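You operate a simulated robot arm through the tools that you are given. There is no shell and no other tool. Be economical: measure what you need, move in short steps, check, and stop when the job is done.

Carry out the task below with a simulated two-armed robot. There is one attempt and no reset: what you move stays moved.

## Task
Pick up the tall guard from the field table top with one hand, pass it to the other hand and put it on the ledge beside the wash tub.
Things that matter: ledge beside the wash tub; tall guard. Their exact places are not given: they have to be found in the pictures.

It is judged by the outcome, as a careful person would: the job done as asked, and still so three seconds after it is handed in. It fails if anything else is knocked over, pushed out of place, dropped, spilled or broken.

## Robot
Two 7-joint arms with two-finger parallel grippers on one trunk, on a base that drives. Base frame: it is fixed to the floor where the robot stands at the start and does not move with it; the origin is under the middle of the robot, x ahead of it, y to its left, z up; the surface under the hand at the start is at about z = 0.78. Units: m, degrees, N and s.
The left shoulder is at the start at [0.05, 0.177, 1.179], the right one opposite. With the tool pointing down near the work surface each hand reaches from about 0.1 to 0.68 m from the robot's upright axis, wherever it stands, measured 20 degrees to its own side. Places, roughly: ledge beside the wash tub [-1.9, -0.9, 0.8]. Payload 3.43 kg a hand.
The tool frame of a hand sits at the grasp point between the pads (the TCP): z along the fingers, y along the line on which they close. The tips reach 0.034 m beyond it. Largest opening 0.128 m; finger width 0.024, thickness 0.012; the body of the gripper, 0.048 by 0.13 m, starts 0.096 m behind the TCP.
Orientation is that of the tool frame in the base frame, as [roll, pitch, yaw] about the fixed x, y, z axes, in that order (R = Rz(yaw) Ry(pitch) Rx(roll)). With the fingers straight down and closing along the base's y, the tool's x points along the base's -x, its y along +y and its z along -z.

## Interface
- The arms move only by the tool step_arm. It takes "left_moves", "right_moves" or both (then of equal length, played together; a hand with none holds still); each is a list of rows, each a list of 7 numbers: the shift along the base's x, y, z in m, then the turn, a rotation vector about the base's x, y, z in degrees, then the finger opening in m, from 0 to 0.128. In form: [[dx, dy, dz, ax, ay, az, gripper], ...]. A call has 1 to 20 rows; each row shifts and turns the commanded pose from where the row before left it. Rows are played at 5 a second. More than 0.05 m and 8.6 degrees between two rows, or a gripper value outside its range, and nothing of the call is played. Where a pose cannot be reached the arm comes as near as it can. A force on the tool above 40 N (or 10 N above the force at the start of the call, whichever is more), or a blocked arm, ends the call early, and 0.2 s more pass. The fingers move at their own pace (about 0.108 m/s each) and stop on an object; they squeeze with about 29 N. The grip force told is the motor's: it shows also when the fingers shut on nothing. Time passes only in rows, and 0.2 s behind the last, so rows that do not move let the fingers close. It gives the time, the measured TCP pose, the force on the tool (base axes), the opening and the grip force at its end, in the units of the frame above (readings bear some noise), with the torque about the TCP (base axes, N m) and any sound that the robot's microphone picked up.
- Cameras (640 x 400 px; columns grow to the right, rows downward): "scene" is now at [0.1512, -0.0338, 1.3437]; the picture's right is [-0.39, -0.92, 0.00], its down [-0.49, 0.21, -0.84] and it looks along [0.78, -0.33, -0.54] (base axes); focal length 268 px, centre (320, 200). "left" rides on the left gripper at [0.076, 0.011, -0.16] in its tool frame; the picture's right is [-0.15, 0.99, 0.00], its down [-0.88, -0.13, -0.46] and it looks along [-0.45, -0.07, 0.89] (tool axes); focal length 234 px, centre (320, 200). "right" rides on the right gripper at [0.076, -0.011, -0.16] in its tool frame; the picture's right is [0.15, 0.99, 0.00], its down [-0.88, 0.13, -0.46] and it looks along [-0.45, 0.07, 0.89] (tool axes); focal length 234 px, centre (320, 200).
- grab_frame(camera): a new picture of that camera. No time passes.
- raise_lower(by): slides the trunk up (or, below 0, down) by that many m; the arms and the scene camera ride with it, the base frame stays. It gives what a move gives, with no picture.
- drive_base(legs): drives the robot by 1 to 6 legs, each [ahead, turn to the left] in m and degrees, along the robot's own axes; the way and the turn of a leg run together, so that a leg with both is an arc; at most 1.5 m and 180 degrees a leg. The arms and the cameras ride along, it lands a little off, and it stops where it bumps. It gives what a move gives.
- turn_head(pan, tilt): turns the head with the scene camera to pan (to the left, within 80 degrees either way) and tilt (down, from -29 to 69), counted from straight ahead of the robot. It gives what a move gives.
- measure_at(camera, pixels): for up to 12 pixels [column, row] of the newest picture of that camera ("zoom" is the newest enlarged one), the place [x, y, z] in the base frame of the surface seen there, good to about 0.002 m. No time passes.
- zoom(camera, box): a new picture of the part [left, top, right, bottom] of that camera's present view, enlarged. No time passes.
- hand_in(): hands the job in; it is judged then, once.

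Go step by step. Measure first, check grasps and placings, and put right what went wrong. The budget is 80 turns and 78 pictures, counting those below and the enlarged ones. Unless the task says otherwise, let go and move clear before handing in, and close with one line.

The tools are called after "Request:" as a command line: name --argument value ..., lists and objects as JSON in quotes. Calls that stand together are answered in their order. step_arm: Moves the arms, as the interface text tells. Its arguments: {"type":"object","properties":{"left_moves":{"type":"array"},"right_moves":{"type":"array"}},"required":[]} The other tools are called the same way: raise_lower (by) slides the trunk up or down; drive_base (legs) drives the base; turn_head (pan, tilt) turns the head that bears the scene camera; grab_frame (camera) takes a picture; measure_at (camera, pixels) gives the place of the surface under pixels of a picture; zoom (camera, box) takes an enlarged picture of a part of a camera's view; hand_in () hands the job in.

At the start:

```text
t: 0.0
left_position: [0.3722, 0.0279, 1.1882]
left_tool_rot: [-180.0, 0.0, 180.0]
left_contact_force: [-0.2, 0.1, -0.3]
left_torque: [0.01, -0.01, -0.01]
left_grip_width: 0.1279
left_grasp_force: 0.1
right_position: [0.37, -0.3498, 1.1134]
right_tool_rot: [-179.9, 0.0, 180.0]
right_contact_force: [-0.5, 0.4, -0.7]
right_torque: [-0.03, 0.01, 0.0]
right_grip_width: 0.1279
right_grasp_force: 0.0
trunk travel left (down, up): [-0.35, 0.051]
robot x, y, heading: [-0.002, 0.0032, 0.0]
head pan, tilt: [-22.8, 32.4]
```

scene: 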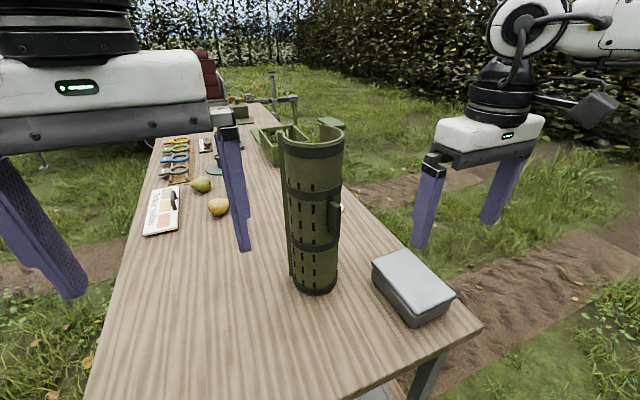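
right: 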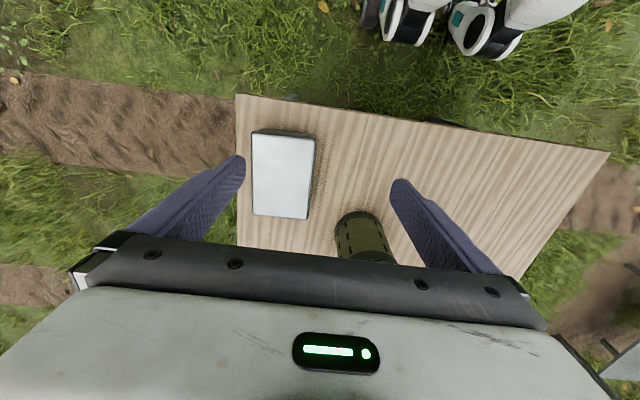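
left: 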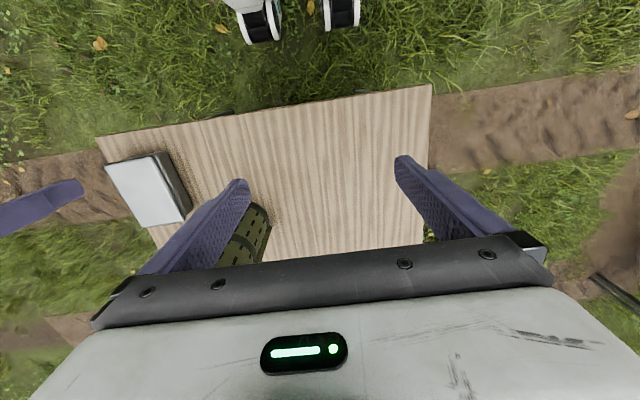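

The green perforated cylinder standing around (313,210) in the scene picture looks like the tall guard, so I'll measure it and its surroundings.

Request:
measure_at --camera "scene" --pixels '[[313, 288], [293, 272], [335, 282], [312, 215], [286, 190], [340, 190], [313, 157], [285, 138], [343, 145], [310, 130], [334, 220], [400, 285]]'

Request:
zoom --camera "scene" --box '[230, 100, 470, 340]'

```text
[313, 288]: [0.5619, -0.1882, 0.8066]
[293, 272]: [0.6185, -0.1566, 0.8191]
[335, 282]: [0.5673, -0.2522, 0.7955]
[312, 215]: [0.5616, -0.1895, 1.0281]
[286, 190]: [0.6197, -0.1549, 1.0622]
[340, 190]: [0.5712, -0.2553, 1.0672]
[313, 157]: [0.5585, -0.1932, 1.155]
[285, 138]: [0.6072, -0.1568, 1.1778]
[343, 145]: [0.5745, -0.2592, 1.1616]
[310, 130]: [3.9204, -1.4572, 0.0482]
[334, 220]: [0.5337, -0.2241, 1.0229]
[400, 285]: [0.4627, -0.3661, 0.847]
```

```text
1.67 times, centred on (350, 220) of scene
```

zoom: 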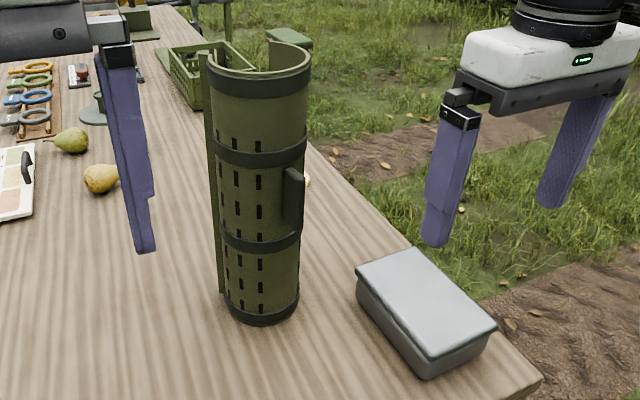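

The guard is a shell about 0.11 m across with its top near z=1.18 and its centre near (0.60,-0.20); it has a side block near (334,220) and a gap on its rim. I'll lift the right hand up and back to look at its cross-section from above.

Request:
step_arm --right_moves '[[-0.02, 0, 0.05, 0, 0, 0, 0.128], [-0.02, 0, 0.05, 0, 0, 0, 0.128], [-0.02, 0.0, 0.05, 0, 0, 0, 0.128], [0, 0.02, 0.05, 0, 0, 0, 0.128], [0, 0.02, 0.05, 0, 0, 0, 0.128]]'

Request:
grab_frame --camera "right"

Request:
grab_frame --camera "scene"

```text
refused: row 1 steps farther than a row can; nothing moved
```

```text
73 pictures are left
```

right: 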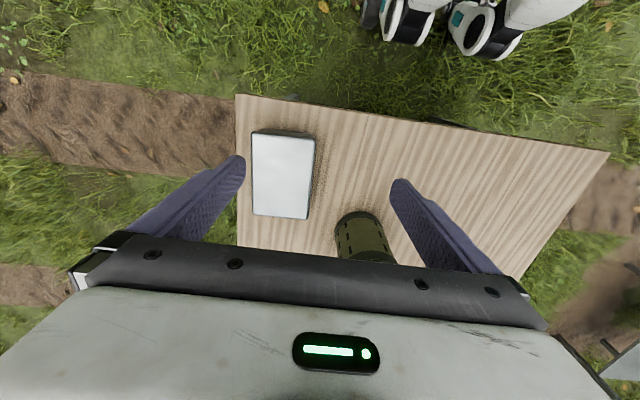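

```text
72 pictures are left
```

scene: 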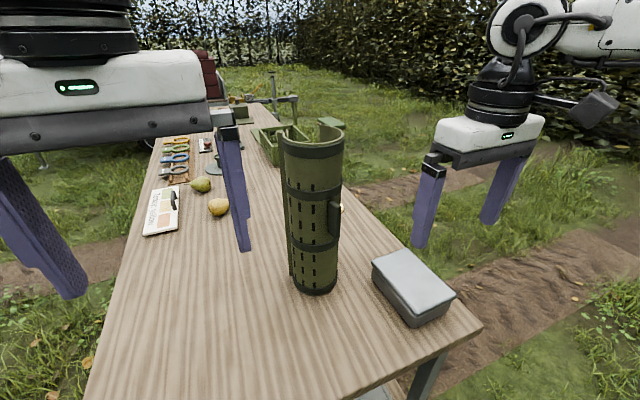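

The row limit counts the whole diagonal, so nothing moved. I'll zoom in on the rim with the scene camera to read the shape there.

Request:
zoom --camera "scene" --box '[265, 105, 361, 165]'

Request:
measure_at --camera "scene" --pixels '[[331, 119], [320, 123], [340, 128], [343, 138], [316, 145], [290, 130], [281, 134], [283, 126], [292, 126], [300, 140], [325, 128], [342, 125]]'

```text
6.67 times, centred on (313, 135) of scene
```

zoom: 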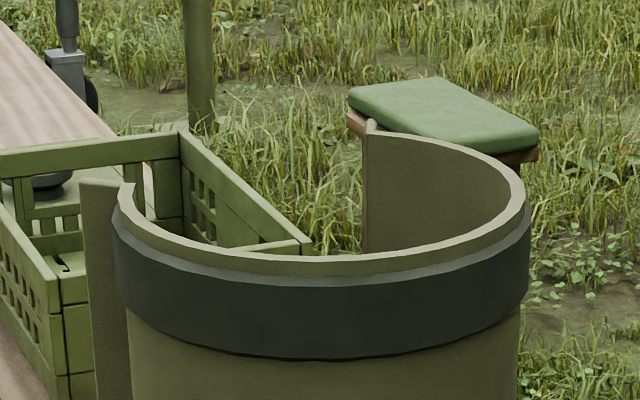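

```text
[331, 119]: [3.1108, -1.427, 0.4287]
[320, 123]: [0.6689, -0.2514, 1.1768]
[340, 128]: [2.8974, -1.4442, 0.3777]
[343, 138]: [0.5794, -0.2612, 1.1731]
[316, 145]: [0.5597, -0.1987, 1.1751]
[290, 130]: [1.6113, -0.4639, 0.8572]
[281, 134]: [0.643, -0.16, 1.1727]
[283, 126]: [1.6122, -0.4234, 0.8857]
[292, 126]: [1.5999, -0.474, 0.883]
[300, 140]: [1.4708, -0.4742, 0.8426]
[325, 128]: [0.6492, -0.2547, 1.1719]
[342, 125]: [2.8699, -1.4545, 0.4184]
```

The rim is a C-shape that opens toward +x,+y, so I need a true top view. I'll raise the right hand and bring it over the guard, keeping well above its top.

Request:
step_arm --right_moves '[[0, 0, 0.048, 0, 0, 0, 0.128], [0, 0, 0.048, 0, 0, 0, 0.128], [0, 0, 0.048, 0, 0, 0, 0.128], [0, 0, 0.048, 0, 0, 0, 0.128], [0, 0, 0.048, 0, 0, 0, 0.128], [0.03, 0.03, 0, 0, 0, 0, 0.128], [0.03, 0.03, 0, 0, 0, 0, 0.128], [0.03, 0.03, 0, 0, 0, 0, 0.128], [0.01, 0.03, 0, 0, 0, 0, 0.128]]'

Request:
grab_frame --camera "right"

```text
t: 2.0
left_position: [0.3716, 0.0262, 1.1895]
left_tool_rot: [180.0, 0.0, -179.9]
left_contact_force: [-1.0, -0.9, 0.5]
left_torque: [0.03, -0.03, 0.03]
left_grip_width: 0.1283
left_grasp_force: 0.0
right_position: [0.438, -0.2444, 1.293]
right_tool_rot: [180.0, 0.0, 179.9]
right_contact_force: [1.0, 0.6, 0.7]
right_torque: [0.01, 0.02, 0.01]
right_grip_width: 0.128
right_grasp_force: 0.0
right hand out of reach, approached as far as the arm can: row 5, 6, 7, 8, 9
trunk travel left (down, up): [-0.35, 0.051]
robot x, y, heading: [-0.0027, 0.0, 0.0]
head pan, tilt: [-22.8, 32.4]
```

```text
70 pictures are left
```

right: 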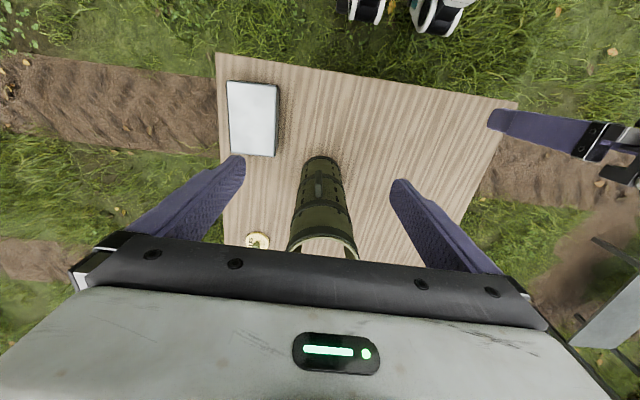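

The rim shows at (323,240), half hidden by the gripper, with a round gold object beside it at (257,240). I'll zoom in and measure both.

Request:
zoom --camera "right" --box '[240, 140, 400, 260]'

Request:
measure_at --camera "right" --pixels '[[289, 244], [294, 230], [307, 209], [322, 205], [345, 212], [356, 245], [322, 183], [318, 197], [323, 157], [257, 240], [341, 180], [303, 180]]'

```text
3.33 times, centred on (320, 200) of right
```

zoom: 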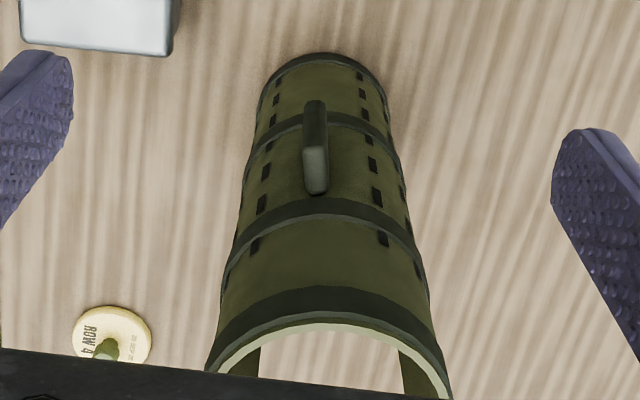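

```text
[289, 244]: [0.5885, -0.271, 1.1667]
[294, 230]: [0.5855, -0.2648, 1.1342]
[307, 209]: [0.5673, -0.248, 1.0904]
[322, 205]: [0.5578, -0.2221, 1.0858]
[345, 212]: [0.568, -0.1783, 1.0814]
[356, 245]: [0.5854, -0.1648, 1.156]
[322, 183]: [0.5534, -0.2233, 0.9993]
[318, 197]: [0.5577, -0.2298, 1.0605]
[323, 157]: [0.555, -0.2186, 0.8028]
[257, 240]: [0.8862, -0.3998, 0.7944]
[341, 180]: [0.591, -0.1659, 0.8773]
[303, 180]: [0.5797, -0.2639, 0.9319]
```

From above, the handle bar faces -x and the gap faces +x, and the body spans y of about -0.271 to -0.16 (centre about (0.612,-0.216), about 0.11 wide). I'll back up a little and swing the right hand horizontal for a side grasp that closes along y.

Request:
drive_base --legs '[[-0.12, 0]]'

Request:
step_arm --right_moves '[[0.005, 0, -0.022, 0, -8.2, 0, 0.128], [0.005, 0, -0.022, 0, -8.2, 0, 0.128], [0.005, 0, -0.022, 0, -8.2, 0, 0.128], [0.005, 0, -0.022, 0, -8.2, 0, 0.128], [0.005, 0, -0.022, 0, -8.2, 0, 0.128], [0.005, 0, -0.022, 0, -8.2, 0, 0.128], [0.005, 0, -0.022, 0, -8.2, 0, 0.128], [0.005, 0, -0.022, 0, -8.2, 0, 0.128], [0.005, 0, -0.022, 0, -8.2, 0, 0.128], [0.005, 0, -0.022, 0, -8.2, 0, 0.128], [0.005, 0, -0.022, 0, -8.0, 0, 0.128]]'

Request:
grab_frame --camera "scene"

```text
t: 3.2
left_position: [0.2508, 0.0266, 1.1909]
left_tool_rot: [179.9, -0.1, -180.0]
left_contact_force: [0.4, 0.2, 0.2]
left_torque: [-0.02, -0.05, -0.02]
left_grip_width: 0.1278
left_grasp_force: 0.0
right_position: [0.3166, -0.2452, 1.294]
right_tool_rot: [179.9, 0.1, 179.8]
right_contact_force: [-1.1, 0.0, 0.2]
right_torque: [0.0, -0.07, 0.02]
right_grip_width: 0.1281
right_grasp_force: 0.0
trunk travel left (down, up): [-0.35, 0.051]
robot x, y, heading: [-0.123, 0.0001, -0.0]
head pan, tilt: [-22.8, 32.4]
```

```text
t: 5.6
left_position: [0.2516, 0.0264, 1.1892]
left_tool_rot: [-180.0, 0.0, -179.9]
left_contact_force: [-0.3, 0.6, -1.3]
left_torque: [-0.05, 0.02, 0.01]
left_grip_width: 0.1278
left_grasp_force: 0.0
right_position: [0.3805, -0.2456, 1.1055]
right_tool_rot: [179.5, 71.2, 179.7]
right_contact_force: [0.5, -0.1, -1.2]
right_torque: [-0.01, -0.02, 0.02]
right_grip_width: 0.1281
right_grasp_force: 0.0
right hand out of reach, approached as far as the arm can: row 8, 9, 10, 11
trunk travel left (down, up): [-0.35, 0.051]
robot x, y, heading: [-0.1186, -0.0009, -0.2]
head pan, tilt: [-22.8, 32.4]
```

```text
68 pictures are left
```

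scene: 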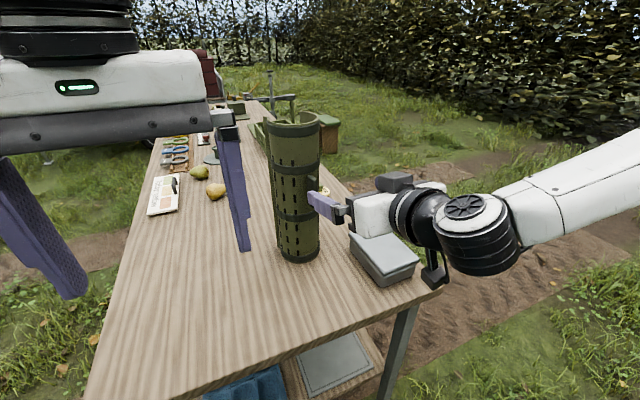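

The right hand is now forward at a 71° pitch, short of 90° because it's too close in. I'll centre it in y and move out to a pre-grasp near (0.45,-0.216,1.02) while finishing the pitch.

Request:
step_arm --right_moves '[[0.01, 0.015, -0.015, 0, -4, 0, 0.128], [0.02, 0.014, -0.015, 0, -4, 0, 0.128], [0.02, 0, -0.02, 0, -4, 0, 0.128], [0.01, 0, -0.02, 0, -4, 0, 0.128], [0.01, 0, -0.015, 0, -2.8, 0, 0.128], [0, 0, 0, 0, 0, 0, 0.128]]'

Request:
grab_frame --camera "right"

```text
t: 7.0
left_position: [0.2509, 0.0255, 1.1903]
left_tool_rot: [179.9, -0.1, 180.0]
left_contact_force: [0.2, -0.5, 0.6]
left_torque: [-0.01, -0.02, 0.0]
left_grip_width: 0.128
left_grasp_force: 0.0
right_position: [0.4294, -0.1926, 1.1751]
right_tool_rot: [179.8, 82.3, 179.4]
right_contact_force: [-0.1, 0.7, 0.4]
right_torque: [0.02, -0.01, 0.0]
right_grip_width: 0.1279
right_grasp_force: 0.2
right hand out of reach, approached as far as the arm can: row 1, 2, 3, 4, 5
trunk travel left (down, up): [-0.35, 0.051]
robot x, y, heading: [-0.1175, -0.0016, -0.4]
head pan, tilt: [-22.8, 32.4]
```

```text
67 pictures are left
```

right: 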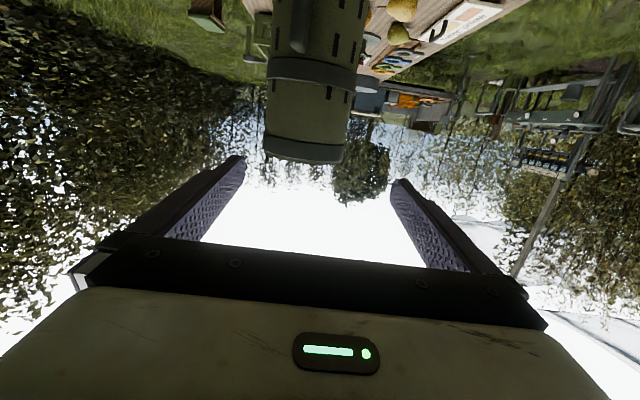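

The hand rose to z=1.175, so it can only hold horizontal at about shoulder height, and the guard is dead ahead at (305,100). I'll lower the trunk to bring the horizontal hand down to grasp height.

Request:
raise_lower --by -0.14

Request:
step_arm --right_moves '[[0, -0.01, 0, 0, -4, 0, 0.128], [0.0, -0.008, 0, 0, -3.7, 0, 0.128], [0, 0, 0, 0, 0, 0, 0.128]]'

Request:
grab_frame --camera "scene"

Request:
grab_frame --camera "right"

```text
t: 8.7
left_position: [0.2514, 0.0262, 1.0493]
left_tool_rot: [-180.0, 0.1, -179.9]
left_contact_force: [0.3, 1.2, 0.6]
left_torque: [0.02, 0.04, -0.01]
left_grip_width: 0.128
left_grasp_force: 0.1
right_position: [0.4302, -0.1928, 1.0359]
right_tool_rot: [179.8, 82.2, 179.5]
right_contact_force: [0.1, -0.2, 0.2]
right_torque: [-0.04, -0.01, -0.02]
right_grip_width: 0.1281
right_grasp_force: 0.1
trunk travel left (down, up): [-0.21, 0.191]
robot x, y, heading: [-0.1206, -0.0006, -0.2]
head pan, tilt: [-22.8, 32.4]
```

```text
t: 9.5
left_position: [0.2514, 0.0278, 1.0509]
left_tool_rot: [-180.0, -0.1, 180.0]
left_contact_force: [0.6, -0.6, 0.1]
left_torque: [-0.02, 0.04, 0.01]
left_grip_width: 0.1283
left_grasp_force: 0.0
right_position: [0.4301, -0.1923, 1.0352]
right_tool_rot: [179.7, 82.4, 179.4]
right_contact_force: [0.8, 0.4, -0.3]
right_torque: [0.05, 0.02, -0.02]
right_grip_width: 0.1278
right_grasp_force: 0.0
right hand out of reach, approached as far as the arm can: row 1, 2
trunk travel left (down, up): [-0.21, 0.191]
robot x, y, heading: [-0.121, 0.0004, -0.2]
head pan, tilt: [-22.8, 32.4]
```

```text
66 pictures are left
```

scene: 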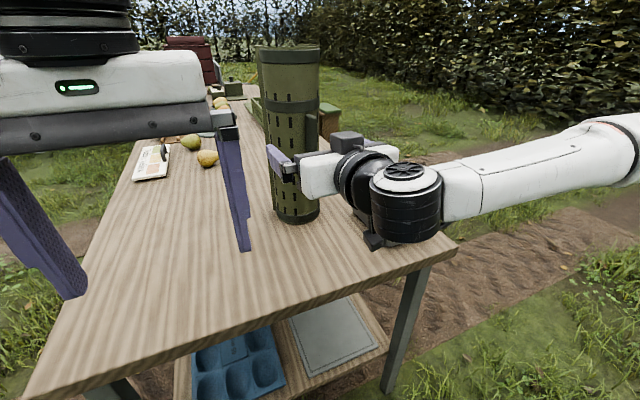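

```text
65 pictures are left
```

right: 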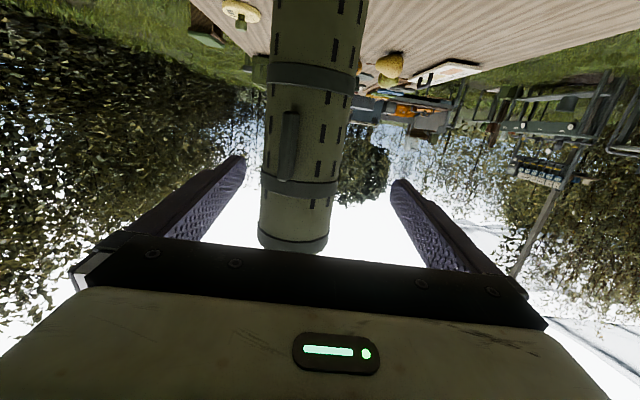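

The hand is at (0.430,-0.192,1.035) and is held by a limit. I'll try moving out a little and sideways, since the tips are still about 6 cm short of the handle.

Request:
step_arm --right_moves '[[0.01, -0.01, 0, 0, 0, 0, 0.128], [0.01, -0.01, 0, 0, 0, 0, 0.128], [0.01, -0.003, 0, 0, 0, 0, 0.128], [0, 0, 0, 0, 0, 0, 0.128]]'

```text
t: 10.5
left_position: [0.2503, 0.0276, 1.0494]
left_tool_rot: [180.0, 0.0, 180.0]
left_contact_force: [-0.3, 0.7, -0.4]
left_torque: [-0.02, 0.01, 0.0]
left_grip_width: 0.1279
left_grasp_force: 0.1
right_position: [0.46, -0.2156, 1.0366]
right_tool_rot: [179.9, 82.2, 179.5]
right_contact_force: [0.3, -0.4, 1.0]
right_torque: [0.01, -0.03, 0.0]
right_grip_width: 0.1277
right_grasp_force: 0.1
trunk travel left (down, up): [-0.21, 0.191]
robot x, y, heading: [-0.1224, 0.0017, 0.1]
head pan, tilt: [-22.8, 32.4]
```

The hand reached (0.460,-0.2156,1.037). Before going in, I'll check the guard's position against the finger gap.

Request:
grab_frame --camera "right"

Request:
measure_at --camera "right" --pixels '[[275, 120], [290, 120], [310, 120], [330, 120], [345, 120], [355, 120], [300, 90], [320, 180], [350, 60], [280, 60], [262, 120], [268, 120]]'

```text
64 pictures are left
```

right: 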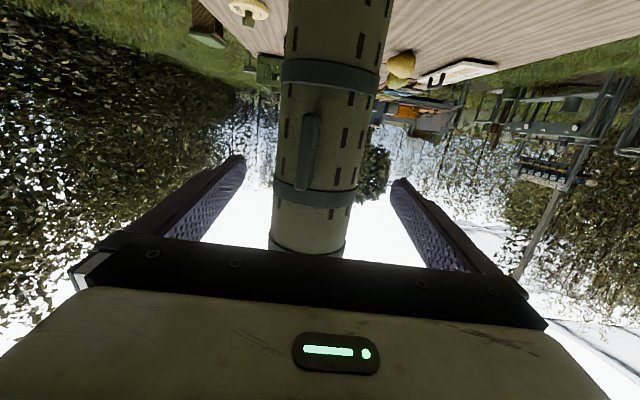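

```text
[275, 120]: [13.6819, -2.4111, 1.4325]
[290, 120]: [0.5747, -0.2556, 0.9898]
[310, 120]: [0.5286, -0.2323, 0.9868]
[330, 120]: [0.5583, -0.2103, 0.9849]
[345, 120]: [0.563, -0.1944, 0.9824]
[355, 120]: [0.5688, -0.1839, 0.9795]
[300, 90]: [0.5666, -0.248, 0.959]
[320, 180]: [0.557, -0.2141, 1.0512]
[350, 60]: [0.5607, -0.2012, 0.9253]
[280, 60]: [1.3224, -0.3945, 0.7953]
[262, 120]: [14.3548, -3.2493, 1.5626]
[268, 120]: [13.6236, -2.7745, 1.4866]
```

The circle fit at this height gives centre (0.611,-0.217), r≈0.054, so the hand is centred to within about 1 mm. I'll advance to x≈0.605, z≈1.01.

Request:
step_arm --right_moves '[[0.025, -0.001, -0.005, 0, 0, 0, 0.128], [0.025, 0, -0.005, 0, 0, 0, 0.128], [0.025, 0, -0.005, 0, 0, 0, 0.128], [0.025, 0, -0.005, 0, 0, 0, 0.128], [0.02, 0, -0.005, 0, 0, 0, 0.128], [0.02, 0, 0, 0, 0, 0, 0.128], [0.005, 0, 0, 0, 0, 0, 0.128]]'

Request:
grab_frame --camera "right"

Request:
grab_frame --camera "scene"

```text
t: 12.1
left_position: [0.2521, 0.0271, 1.0492]
left_tool_rot: [-180.0, -0.1, 180.0]
left_contact_force: [-0.1, 0.3, 0.0]
left_torque: [0.0, -0.01, -0.01]
left_grip_width: 0.1278
left_grasp_force: 0.1
right_position: [0.5784, -0.2342, 1.0395]
right_tool_rot: [179.7, 82.0, 179.3]
right_contact_force: [-0.6, -0.1, 0.6]
right_torque: [-0.01, -0.04, 0.06]
right_grip_width: 0.128
right_grasp_force: 0.2
right hand out of reach, approached as far as the arm can: row 1, 2, 3, 4, 5
trunk travel left (down, up): [-0.21, 0.191]
robot x, y, heading: [-0.1206, -0.0012, -0.1]
head pan, tilt: [-22.8, 32.4]
```

```text
63 pictures are left
```

right: 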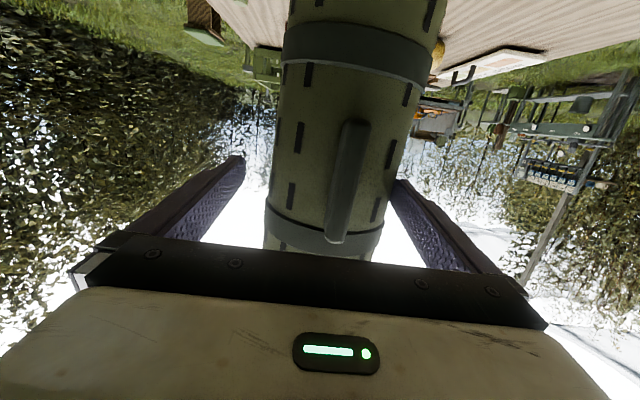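

```text
62 pictures are left
```

scene: 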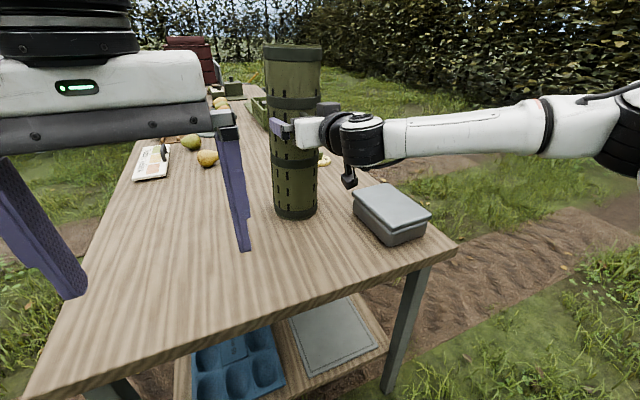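

The hand drifted to y=-0.234 because lowering was out of reach, and the +y finger is now close to the guard near (400,190). I'll shift back in +y, slightly up, and check whether the guard moved.

Request:
measure_at --camera "right" --pixels '[[285, 150], [300, 150], [320, 150], [350, 150], [370, 150], [385, 150], [395, 150]]'

Request:
step_arm --right_moves '[[-0.008, 0.006, 0.0, 0, 0, 0, 0.128], [0, 0.006, 0.0, 0, 0, 0, 0.128], [0, 0.006, 0, 0, 0, 0, 0.128], [0, 0, 0, 0, 0, 0, 0.128]]'

```text
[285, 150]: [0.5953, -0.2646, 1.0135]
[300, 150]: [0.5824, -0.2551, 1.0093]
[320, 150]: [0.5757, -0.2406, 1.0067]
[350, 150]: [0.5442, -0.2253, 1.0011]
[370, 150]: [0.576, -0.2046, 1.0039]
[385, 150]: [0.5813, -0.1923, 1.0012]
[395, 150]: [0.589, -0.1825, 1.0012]
```

```text
t: 13.1
left_position: [0.252, 0.0264, 1.0498]
left_tool_rot: [-180.0, 0.0, 180.0]
left_contact_force: [0.3, -0.4, -1.4]
left_torque: [-0.02, -0.02, 0.0]
left_grip_width: 0.128
left_grasp_force: 0.0
right_position: [0.5709, -0.2163, 1.0365]
right_tool_rot: [180.0, 82.2, 179.4]
right_contact_force: [0.4, 0.3, -0.2]
right_torque: [0.02, 0.02, -0.01]
right_grip_width: 0.1281
right_grasp_force: 0.1
trunk travel left (down, up): [-0.21, 0.191]
robot x, y, heading: [-0.1194, -0.0006, -0.1]
head pan, tilt: [-22.8, 32.4]
```

Those readings suggest the guard was nudged about 1.5 cm in +x but is still standing. I'll remeasure now that the hand is clear.

Request:
grab_frame --camera "right"

Request:
measure_at --camera "right" --pixels '[[265, 150], [280, 150], [295, 150], [310, 150], [330, 150], [350, 150], [360, 150], [370, 150], [380, 150], [290, 200], [340, 200], [320, 60]]'

Request:
measure_at --camera "scene" --pixels '[[295, 212], [278, 205], [315, 208], [268, 75], [320, 80], [295, 90]]'

```text
61 pictures are left
```

right: 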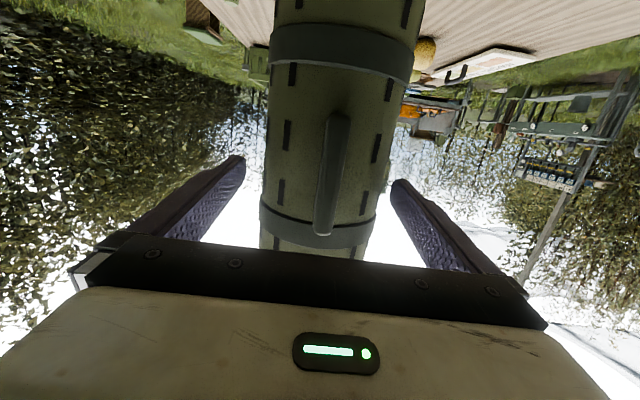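

```text
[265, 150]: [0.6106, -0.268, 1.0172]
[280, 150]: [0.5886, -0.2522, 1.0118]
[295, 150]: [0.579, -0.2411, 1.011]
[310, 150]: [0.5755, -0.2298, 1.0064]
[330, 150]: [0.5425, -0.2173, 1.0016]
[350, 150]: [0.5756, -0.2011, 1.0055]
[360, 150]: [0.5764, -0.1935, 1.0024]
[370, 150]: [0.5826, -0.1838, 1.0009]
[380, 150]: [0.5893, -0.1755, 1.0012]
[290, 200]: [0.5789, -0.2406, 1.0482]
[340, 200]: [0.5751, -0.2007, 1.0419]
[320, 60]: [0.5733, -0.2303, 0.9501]
```

```text
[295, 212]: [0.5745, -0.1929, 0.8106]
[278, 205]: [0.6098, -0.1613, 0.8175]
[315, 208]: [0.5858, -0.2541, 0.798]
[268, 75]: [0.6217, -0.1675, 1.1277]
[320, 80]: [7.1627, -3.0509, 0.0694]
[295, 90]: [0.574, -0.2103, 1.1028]
```

The guard now stands at centre about (0.627,-0.2145), upright, with its handle straight toward me. The hand is at (0.571,-0.216), so I'll advance level 4 cm with no downward component.

Request:
step_arm --right_moves '[[0.01, 0.001, 0.0, 0, 0, 0, 0.128], [0.01, 0.001, 0.0, 0, 0, 0, 0.128], [0.01, 0, 0, 0, 0, 0, 0.128], [0.008, 0, 0, 0, 0, 0, 0.128], [0, 0, 0, 0, 0, 0, 0.128]]'

Request:
grab_frame --camera "right"

Request:
measure_at --camera "right" --pixels '[[265, 150], [280, 150], [295, 150], [330, 150], [360, 150], [375, 150], [390, 150]]'

```text
t: 14.3
left_position: [0.2511, 0.0266, 1.049]
left_tool_rot: [-180.0, -0.1, 180.0]
left_contact_force: [0.2, 0.0, 0.4]
left_torque: [-0.01, 0.01, -0.03]
left_grip_width: 0.1279
left_grasp_force: 0.1
right_position: [0.6085, -0.2154, 1.0381]
right_tool_rot: [179.8, 82.3, 179.5]
right_contact_force: [-0.2, -0.5, -0.4]
right_torque: [0.0, 0.01, -0.01]
right_grip_width: 0.1279
right_grasp_force: 0.1
trunk travel left (down, up): [-0.21, 0.191]
robot x, y, heading: [-0.1208, 0.0009, -0.0]
head pan, tilt: [-22.8, 32.4]
```

```text
60 pictures are left
```

right: 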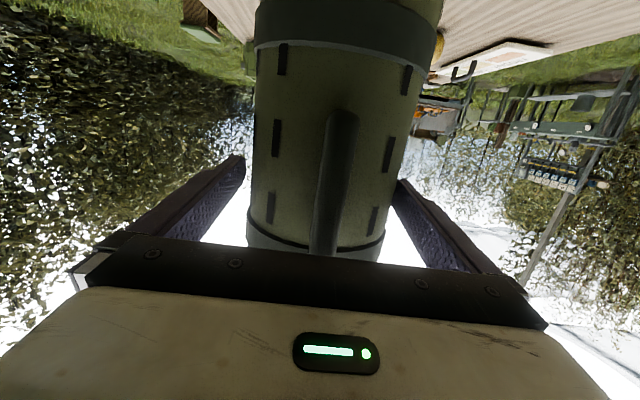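

```text
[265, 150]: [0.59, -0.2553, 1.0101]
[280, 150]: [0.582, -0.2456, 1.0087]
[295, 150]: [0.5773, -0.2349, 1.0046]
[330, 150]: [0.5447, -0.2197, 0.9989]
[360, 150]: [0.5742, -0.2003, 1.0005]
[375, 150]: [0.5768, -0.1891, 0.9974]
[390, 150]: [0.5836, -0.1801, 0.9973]
```

The guard is centred between the fingers at (0.627,-0.215). I'll advance 8 mm more and close.

Request:
step_arm --right_moves '[[0.008, 0, 0, 0, 0, 0, 0.128], [0, 0, 0, 0, 0, 0, 0.115], [0, 0, 0, 0, 0, 0, 0.105], [0, 0, 0, 0, 0, 0, 0.09], [0, 0, 0, 0, 0, 0, 0.08], [0, 0, 0, 0, 0, 0, 0.08]]'

Request:
grab_frame --camera "right"

```text
t: 15.7
left_position: [0.2514, 0.028, 1.0502]
left_tool_rot: [179.9, -0.1, -180.0]
left_contact_force: [0.2, 0.0, 0.1]
left_torque: [0.03, -0.01, 0.04]
left_grip_width: 0.1281
left_grasp_force: 0.2
right_position: [0.616, -0.2146, 1.0386]
right_tool_rot: [179.8, 82.3, 179.5]
right_contact_force: [-0.3, 1.0, -0.2]
right_torque: [0.09, 0.03, -0.02]
right_grip_width: 0.1152
right_grasp_force: 28.9
trunk travel left (down, up): [-0.21, 0.191]
robot x, y, heading: [-0.1221, 0.0004, -0.2]
head pan, tilt: [-22.8, 32.4]
```

```text
59 pictures are left
```

right: 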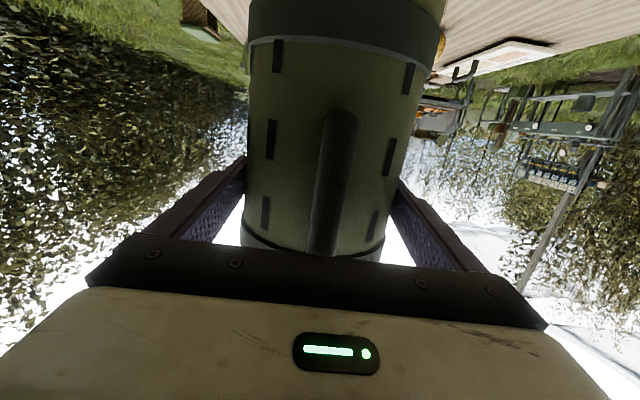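

The grip holds at 0.115 m with 29 N. I'll lift with the trunk and check.

Request:
raise_lower --by 0.06

Request:
grab_frame --camera "scene"

Request:
grab_frame --camera "right"

```text
t: 16.7
left_position: [0.2512, 0.0262, 1.1095]
left_tool_rot: [-179.9, -0.1, 180.0]
left_contact_force: [-0.2, 0.6, -0.2]
left_torque: [0.0, 0.0, -0.02]
left_grip_width: 0.128
left_grasp_force: 0.1
right_position: [0.616, -0.2141, 1.097]
right_tool_rot: [179.7, 82.2, 179.5]
right_contact_force: [0.4, -0.6, -1.3]
right_torque: [-0.01, 0.01, 0.0]
right_grip_width: 0.1149
right_grasp_force: 29.4
trunk travel left (down, up): [-0.27, 0.131]
robot x, y, heading: [-0.1195, 0.0006, -0.2]
head pan, tilt: [-22.8, 32.4]
```

```text
58 pictures are left
```

scene: 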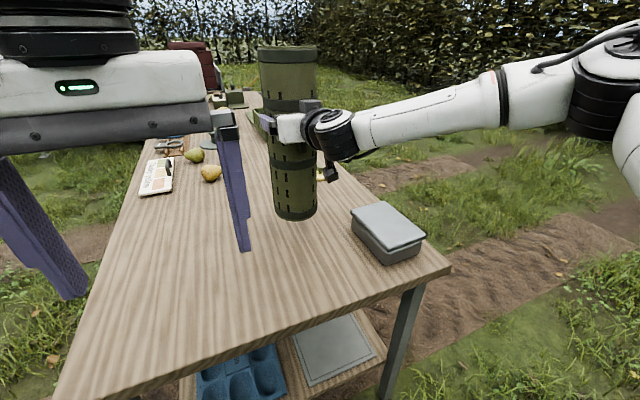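

```text
57 pictures are left
```

right: 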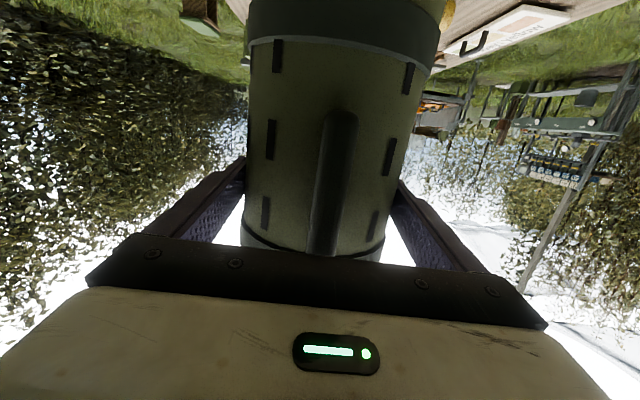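

The guard is off the table, firmly held and light. I'll raise it further, back away from the table, and look to the right for the way to the tub.

Request:
raise_lower --by 0.08

Request:
turn_head --pan -80 --tilt 20

Request:
grab_frame --camera "scene"

```text
t: 17.9
left_position: [0.2523, 0.028, 1.1886]
left_tool_rot: [180.0, -0.1, -180.0]
left_contact_force: [-0.3, 0.6, 0.2]
left_torque: [0.04, -0.01, -0.03]
left_grip_width: 0.1278
left_grasp_force: 0.1
right_position: [0.6164, -0.2145, 1.1778]
right_tool_rot: [179.7, 82.3, 179.3]
right_contact_force: [-0.1, 0.6, -2.1]
right_torque: [0.0, -0.05, -0.02]
right_grip_width: 0.115
right_grasp_force: 29.0
trunk travel left (down, up): [-0.35, 0.051]
robot x, y, heading: [-0.1223, -0.0004, 0.1]
head pan, tilt: [-22.8, 32.4]
```

```text
t: 19.1
left_position: [0.2522, 0.0268, 1.1894]
left_tool_rot: [-180.0, -0.2, -179.9]
left_contact_force: [-0.4, -0.7, 0.5]
left_torque: [-0.01, -0.01, 0.01]
left_grip_width: 0.1281
left_grasp_force: 0.0
right_position: [0.6165, -0.2141, 1.1776]
right_tool_rot: [179.7, 82.3, 179.4]
right_contact_force: [-0.4, 0.6, -2.9]
right_torque: [0.02, -0.01, 0.01]
right_grip_width: 0.115
right_grasp_force: 29.7
trunk travel left (down, up): [-0.35, 0.051]
robot x, y, heading: [-0.1187, 0.0026, -0.1]
head pan, tilt: [-80.0, 20.0]
```

```text
56 pictures are left
```

scene: 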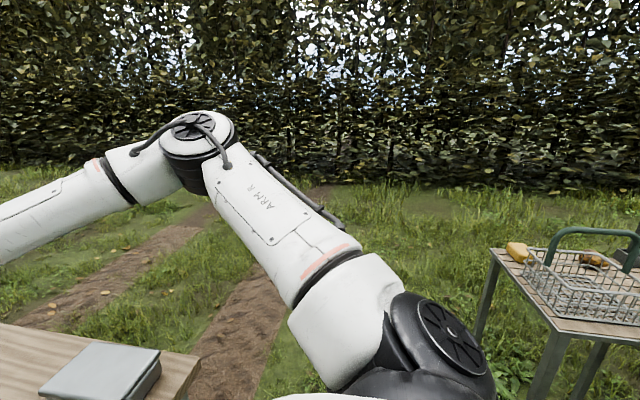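

Another small table with a wire basket appears on the right at (600,280). I'll measure its near edges and the clear grass before driving.

Request:
measure_at --camera "scene" --pixels '[[492, 250], [558, 330], [600, 337], [520, 250], [560, 235], [470, 330], [380, 200], [250, 330], [195, 355]]'

Request:
drive_base --legs '[[-0.25, 0]]'

Request:
grab_frame --camera "scene"

```text
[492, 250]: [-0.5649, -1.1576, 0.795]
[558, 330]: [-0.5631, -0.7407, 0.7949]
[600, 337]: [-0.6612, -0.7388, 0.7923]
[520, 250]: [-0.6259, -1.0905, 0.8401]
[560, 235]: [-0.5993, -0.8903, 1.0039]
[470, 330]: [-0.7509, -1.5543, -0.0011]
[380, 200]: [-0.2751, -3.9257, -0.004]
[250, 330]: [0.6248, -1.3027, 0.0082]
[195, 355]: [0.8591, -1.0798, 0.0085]
```

```text
t: 21.0
left_position: [0.002, 0.0273, 1.1894]
left_tool_rot: [-180.0, 0.0, -179.9]
left_contact_force: [0.4, -0.2, 0.0]
left_torque: [0.03, -0.01, 0.0]
left_grip_width: 0.1283
left_grasp_force: 0.0
right_position: [0.3668, -0.2128, 1.1779]
right_tool_rot: [179.8, 82.4, 179.5]
right_contact_force: [-0.1, 0.5, -2.5]
right_torque: [-0.01, 0.03, -0.01]
right_grip_width: 0.1152
right_grasp_force: 28.8
trunk travel left (down, up): [-0.35, 0.051]
robot x, y, heading: [-0.3683, -0.0003, 0.2]
head pan, tilt: [-80.0, 20.0]
```

```text
55 pictures are left
```

scene: 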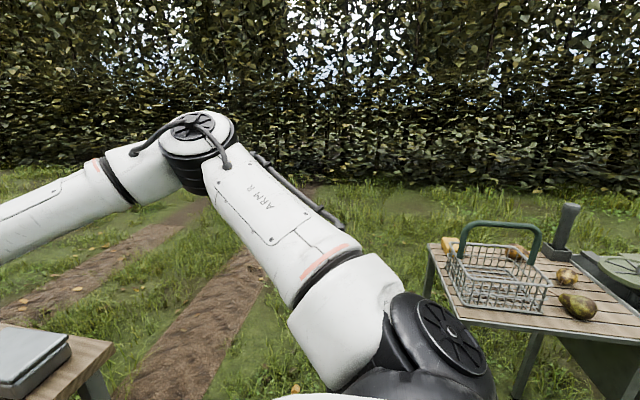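

The wash station runs along y≈-0.74 and beyond, with x<-0.56 and a top at 0.795. I'll check the left side and then the right before choosing which way to turn.

Request:
turn_head --pan 80 --tilt 15

Request:
grab_frame --camera "scene"

```text
t: 23.4
left_position: [0.0037, 0.0264, 1.1892]
left_tool_rot: [180.0, -0.2, -179.9]
left_contact_force: [-0.6, 0.0, 0.1]
left_torque: [0.01, -0.01, 0.02]
left_grip_width: 0.128
left_grasp_force: 0.0
right_position: [0.3683, -0.2138, 1.1786]
right_tool_rot: [179.8, 82.4, 179.5]
right_contact_force: [0.2, 0.5, -1.3]
right_torque: [0.02, 0.0, 0.01]
right_grip_width: 0.1151
right_grasp_force: 29.2
trunk travel left (down, up): [-0.35, 0.051]
robot x, y, heading: [-0.3663, -0.0013, 0.1]
head pan, tilt: [80.0, 15.0]
```

```text
54 pictures are left
```

scene: 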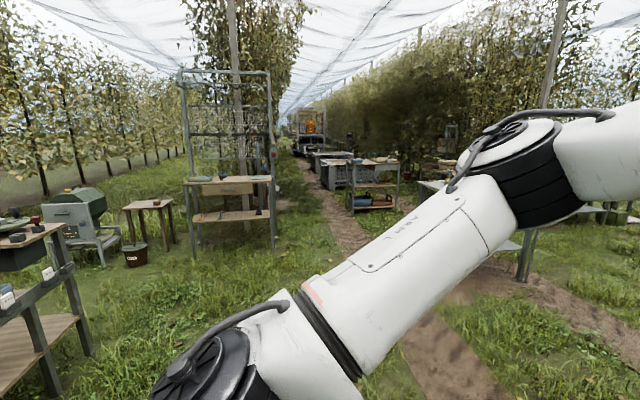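

There's clear grass ahead on this side, with a cart on the left edge near (50,290). I'll measure distances.

Request:
measure_at --camera "scene" --pixels '[[65, 272], [80, 320], [10, 350], [10, 240], [50, 230], [150, 205], [230, 182], [370, 190], [230, 330]]'

```text
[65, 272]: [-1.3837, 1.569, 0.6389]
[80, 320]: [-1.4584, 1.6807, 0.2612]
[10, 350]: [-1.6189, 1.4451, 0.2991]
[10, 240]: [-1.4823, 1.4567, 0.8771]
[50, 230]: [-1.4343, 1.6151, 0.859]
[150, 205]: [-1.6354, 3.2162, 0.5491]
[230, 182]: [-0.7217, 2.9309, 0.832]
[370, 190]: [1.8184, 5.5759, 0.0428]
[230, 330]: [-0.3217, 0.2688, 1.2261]
```

The left side is clear out to about y=1.4, so I'll turn left in place to face -x, away from the basket. Then I'll look at the wash station with the head panned left.

Request:
drive_base --legs '[[0, 90], [0, 90]]'

Request:
turn_head --pan 35 --tilt 20

Request:
grab_frame --camera "scene"

```text
t: 31.5
left_position: [-0.7404, -0.0339, 1.1901]
left_tool_rot: [-180.0, 0.0, 1.1]
left_contact_force: [-0.2, -0.1, -0.5]
left_torque: [0.02, 0.01, 0.0]
left_grip_width: 0.1282
left_grasp_force: 0.1
right_position: [-1.1107, 0.2007, 1.1786]
right_tool_rot: [179.8, 82.3, 0.6]
right_contact_force: [0.7, -1.2, -2.0]
right_torque: [0.02, 0.0, 0.02]
right_grip_width: 0.115
right_grasp_force: 28.5
trunk travel left (down, up): [-0.35, 0.051]
robot x, y, heading: [-0.3707, -0.0002, -179.0]
head pan, tilt: [80.0, 15.0]
```

```text
t: 32.6
left_position: [-0.7409, -0.0329, 1.1888]
left_tool_rot: [-180.0, -0.1, 1.2]
left_contact_force: [-0.2, -0.2, 0.1]
left_torque: [0.02, -0.01, -0.03]
left_grip_width: 0.1281
left_grasp_force: 0.0
right_position: [-1.1107, 0.2001, 1.1778]
right_tool_rot: [179.6, 82.3, 0.5]
right_contact_force: [0.0, 0.1, -2.2]
right_torque: [0.0, 0.0, 0.0]
right_grip_width: 0.1149
right_grasp_force: 29.0
trunk travel left (down, up): [-0.35, 0.051]
robot x, y, heading: [-0.3716, -0.0026, -179.0]
head pan, tilt: [35.0, 20.0]
```

```text
53 pictures are left
```

scene: 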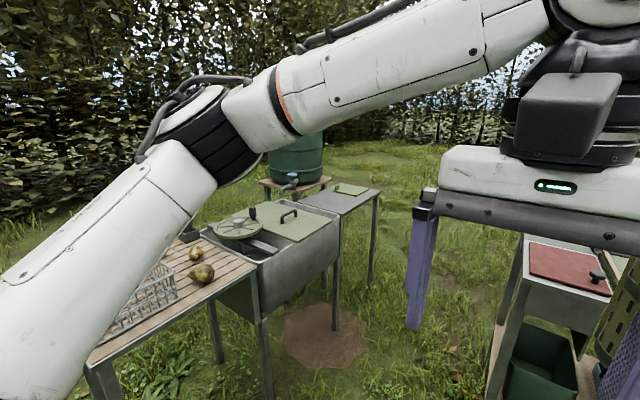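

The wash tub is at (270,240), and the flat metal surface beyond it at (335,195), with a small green item on it, looks like the ledge. I'll zoom and measure.

Request:
zoom --camera "scene" --box '[180, 140, 420, 290]'

Request:
measure_at --camera "scene" --pixels '[[300, 202], [340, 212], [378, 190], [335, 200], [350, 189], [365, 192], [210, 232], [265, 260], [300, 225], [570, 270], [525, 250], [330, 185]]'

```text
2.67 times, centred on (300, 215) of scene
```

zoom: 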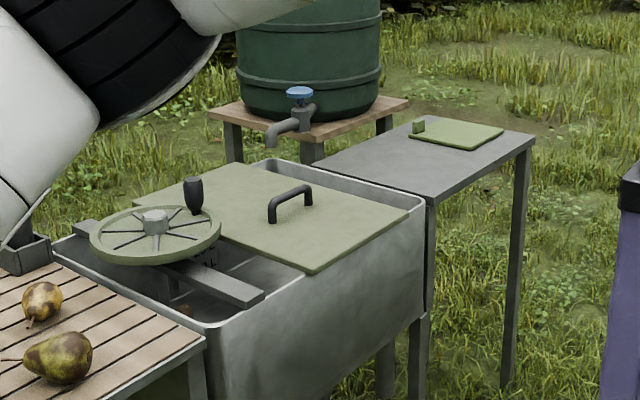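

```text
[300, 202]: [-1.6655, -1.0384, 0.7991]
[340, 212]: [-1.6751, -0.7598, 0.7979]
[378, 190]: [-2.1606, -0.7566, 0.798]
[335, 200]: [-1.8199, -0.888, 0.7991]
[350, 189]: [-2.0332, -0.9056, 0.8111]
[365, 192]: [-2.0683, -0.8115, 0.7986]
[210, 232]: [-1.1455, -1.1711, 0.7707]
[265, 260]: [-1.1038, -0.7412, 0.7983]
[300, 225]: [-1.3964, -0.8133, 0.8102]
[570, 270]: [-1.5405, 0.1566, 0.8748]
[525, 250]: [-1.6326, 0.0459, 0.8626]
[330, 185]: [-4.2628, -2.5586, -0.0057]
```

The ledge is metal at z=0.799, spanning x −1.675 to −2.16 and y −0.757 to about −1.1, with a green board on its far half, so the spot near (−1.80,−0.89) is free. Here in open space I'll first bring the guard nearer with the right hand, and raise and pitch the left hand for a straddle grasp from above and behind.

Request:
step_arm --right_moves '[[0.025, -0.016, 0, 0, 0, 0, 0.08], [0.025, -0.016, 0, 0, 0, 0, 0.08], [0.025, -0.016, 0, 0, 0, 0, 0.08], [0.025, -0.016, 0, 0, 0, 0, 0.08], [0.02, -0.016, 0, 0, 0, 0, 0.08], [0, 0, 0, 0, 0, 0, 0.08], [0, 0, 0, 0, 0, 0, 0.08]]' --left_moves '[[0.01, 0, 0.035, 0, 8, 0, 0.128], [0.01, 0, 0.035, 0, 8, 0, 0.128], [0.01, 0, 0.035, 0, 8, 0, 0.128], [0, 0, 0.035, 0, 8, 0, 0.128], [0, 0, 0.035, 0, 8, 0, 0.128], [0, 0, 0.035, 0, 8, 0, 0.128], [0, 0, 0, 0, 0, 0, 0.128]]'

Request:
turn_head --pan 0 --tilt 10

Request:
grab_frame --camera "scene"

Request:
grab_frame --camera "left"

```text
t: 33.6
left_position: [-0.7188, -0.0371, 1.3151]
left_tool_rot: [179.8, 29.2, 1.5]
left_contact_force: [0.0, 0.7, -0.5]
left_torque: [0.0, -0.03, 0.0]
left_grip_width: 0.1278
left_grasp_force: 0.0
right_position: [-1.0164, 0.139, 1.1768]
right_tool_rot: [179.7, 82.2, 0.4]
right_contact_force: [-0.2, 0.5, -1.7]
right_torque: [0.03, 0.02, -0.03]
right_grip_width: 0.1149
right_grasp_force: 29.0
trunk travel left (down, up): [-0.35, 0.051]
robot x, y, heading: [-0.3654, 0.0011, -178.8]
head pan, tilt: [35.0, 20.0]
stopped in row 5 (left hand): the force on the tool passed its limit at 47 N (the readings are from after the stop); the commanded pose is now the measured one
```

```text
t: 34.7
left_position: [-0.7159, -0.035, 1.3176]
left_tool_rot: [180.0, 29.6, 1.5]
left_contact_force: [-0.2, 0.4, 0.1]
left_torque: [-0.04, 0.02, -0.02]
left_grip_width: 0.1281
left_grasp_force: 0.0
right_position: [-1.0161, 0.1401, 1.178]
right_tool_rot: [179.6, 82.3, 0.5]
right_contact_force: [0.1, 0.1, -2.3]
right_torque: [0.02, -0.04, -0.01]
right_grip_width: 0.115
right_grasp_force: 29.3
trunk travel left (down, up): [-0.35, 0.051]
robot x, y, heading: [-0.3717, -0.0009, -179.2]
head pan, tilt: [0.0, 10.0]
```

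```text
51 pictures are left
```

scene: 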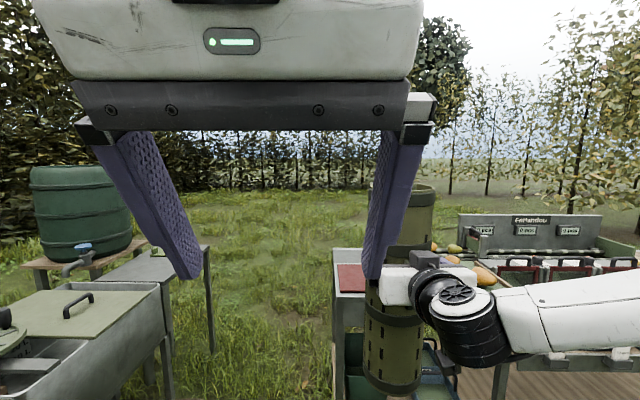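

```text
50 pictures are left
```

left: 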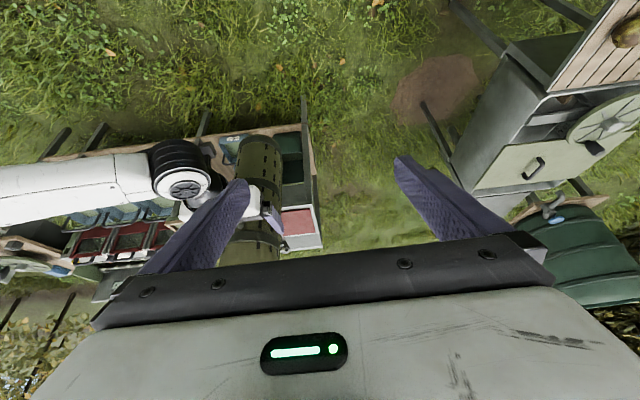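

The left hand bumped something at about rel x 0.35, probably my own head behind it; nothing else was touched. I'll move it forward first, then up with more pitch, still beside the guard.

Request:
step_arm --left_moves '[[-0.035, 0, 0, 0, 0, 0, 0.128], [-0.035, 0, 0, 0, 0, 0, 0.128], [-0.035, 0, 0, 0, 0, 0, 0.128], [0, 0, 0.03, 0, 4, 0, 0.128], [0, 0, 0.03, 0, 4, 0, 0.128], [0, 0, 0.03, 0, 4, 0, 0.128], [0, 0, 0.02, 0, 4, 0, 0.128], [0, 0, 0, 0, 0, 0, 0.128]]'

Request:
grab_frame --camera "scene"

Request:
grab_frame --camera "left"

```text
t: 36.5
left_position: [-0.8204, -0.0359, 1.4284]
left_tool_rot: [-179.4, 45.5, 1.7]
left_contact_force: [-0.7, 0.3, -0.3]
left_torque: [-0.03, 0.0, 0.01]
left_grip_width: 0.128
left_grasp_force: 0.1
right_position: [-1.0156, 0.1394, 1.1779]
right_tool_rot: [179.6, 82.3, 0.4]
right_contact_force: [-0.4, -1.1, -1.8]
right_torque: [0.01, 0.02, 0.02]
right_grip_width: 0.1152
right_grasp_force: 28.9
trunk travel left (down, up): [-0.35, 0.051]
robot x, y, heading: [-0.3697, -0.0023, -179.1]
head pan, tilt: [0.0, 10.0]
```

```text
49 pictures are left
```

scene: 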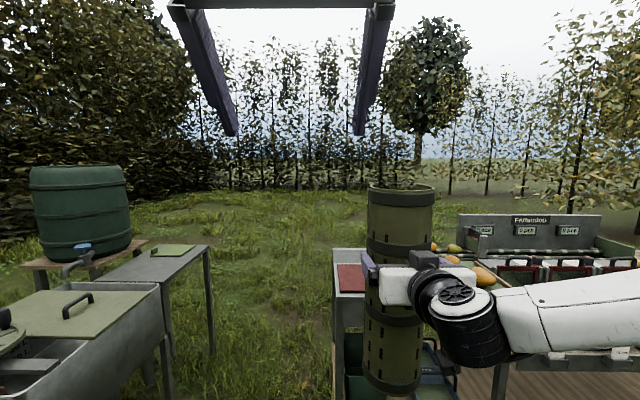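

```text
48 pictures are left
```

left: 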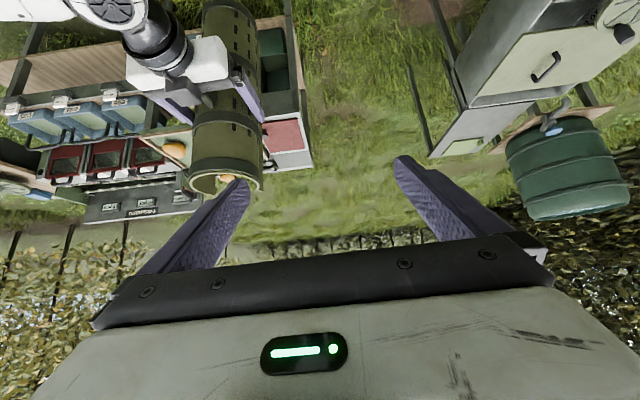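

The left hand is up at 1.428 with a 45° pitch, and its camera sees the guard rim at (225,165). I'll measure the guard's upper part accurately.

Request:
measure_at --camera "scene" --pixels '[[400, 203], [372, 220], [380, 220], [390, 220], [400, 220], [410, 220], [420, 220], [428, 220], [432, 220], [400, 194], [400, 250], [400, 380]]'

Request:
measure_at --camera "left" --pixels '[[192, 160], [205, 168], [225, 172], [245, 172], [260, 160], [225, 150], [200, 150], [255, 150], [225, 110], [205, 110], [250, 110], [190, 182]]'

```text
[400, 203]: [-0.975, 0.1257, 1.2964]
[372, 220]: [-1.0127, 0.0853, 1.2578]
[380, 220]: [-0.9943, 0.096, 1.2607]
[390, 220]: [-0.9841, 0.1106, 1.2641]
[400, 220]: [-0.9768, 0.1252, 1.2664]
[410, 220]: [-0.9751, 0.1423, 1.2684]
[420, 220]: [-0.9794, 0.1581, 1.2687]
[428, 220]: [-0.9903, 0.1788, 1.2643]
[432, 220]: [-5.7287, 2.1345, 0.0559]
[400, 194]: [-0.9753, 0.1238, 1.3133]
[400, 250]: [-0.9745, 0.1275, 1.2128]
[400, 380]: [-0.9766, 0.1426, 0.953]
```

```text
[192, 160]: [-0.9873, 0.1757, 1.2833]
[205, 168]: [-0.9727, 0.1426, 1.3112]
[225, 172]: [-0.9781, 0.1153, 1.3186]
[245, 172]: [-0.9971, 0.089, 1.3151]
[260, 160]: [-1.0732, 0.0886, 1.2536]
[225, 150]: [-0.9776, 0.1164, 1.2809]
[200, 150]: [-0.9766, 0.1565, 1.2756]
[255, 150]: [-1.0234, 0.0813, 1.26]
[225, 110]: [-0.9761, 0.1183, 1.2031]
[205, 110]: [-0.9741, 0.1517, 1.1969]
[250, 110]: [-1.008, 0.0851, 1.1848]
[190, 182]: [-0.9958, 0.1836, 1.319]
```

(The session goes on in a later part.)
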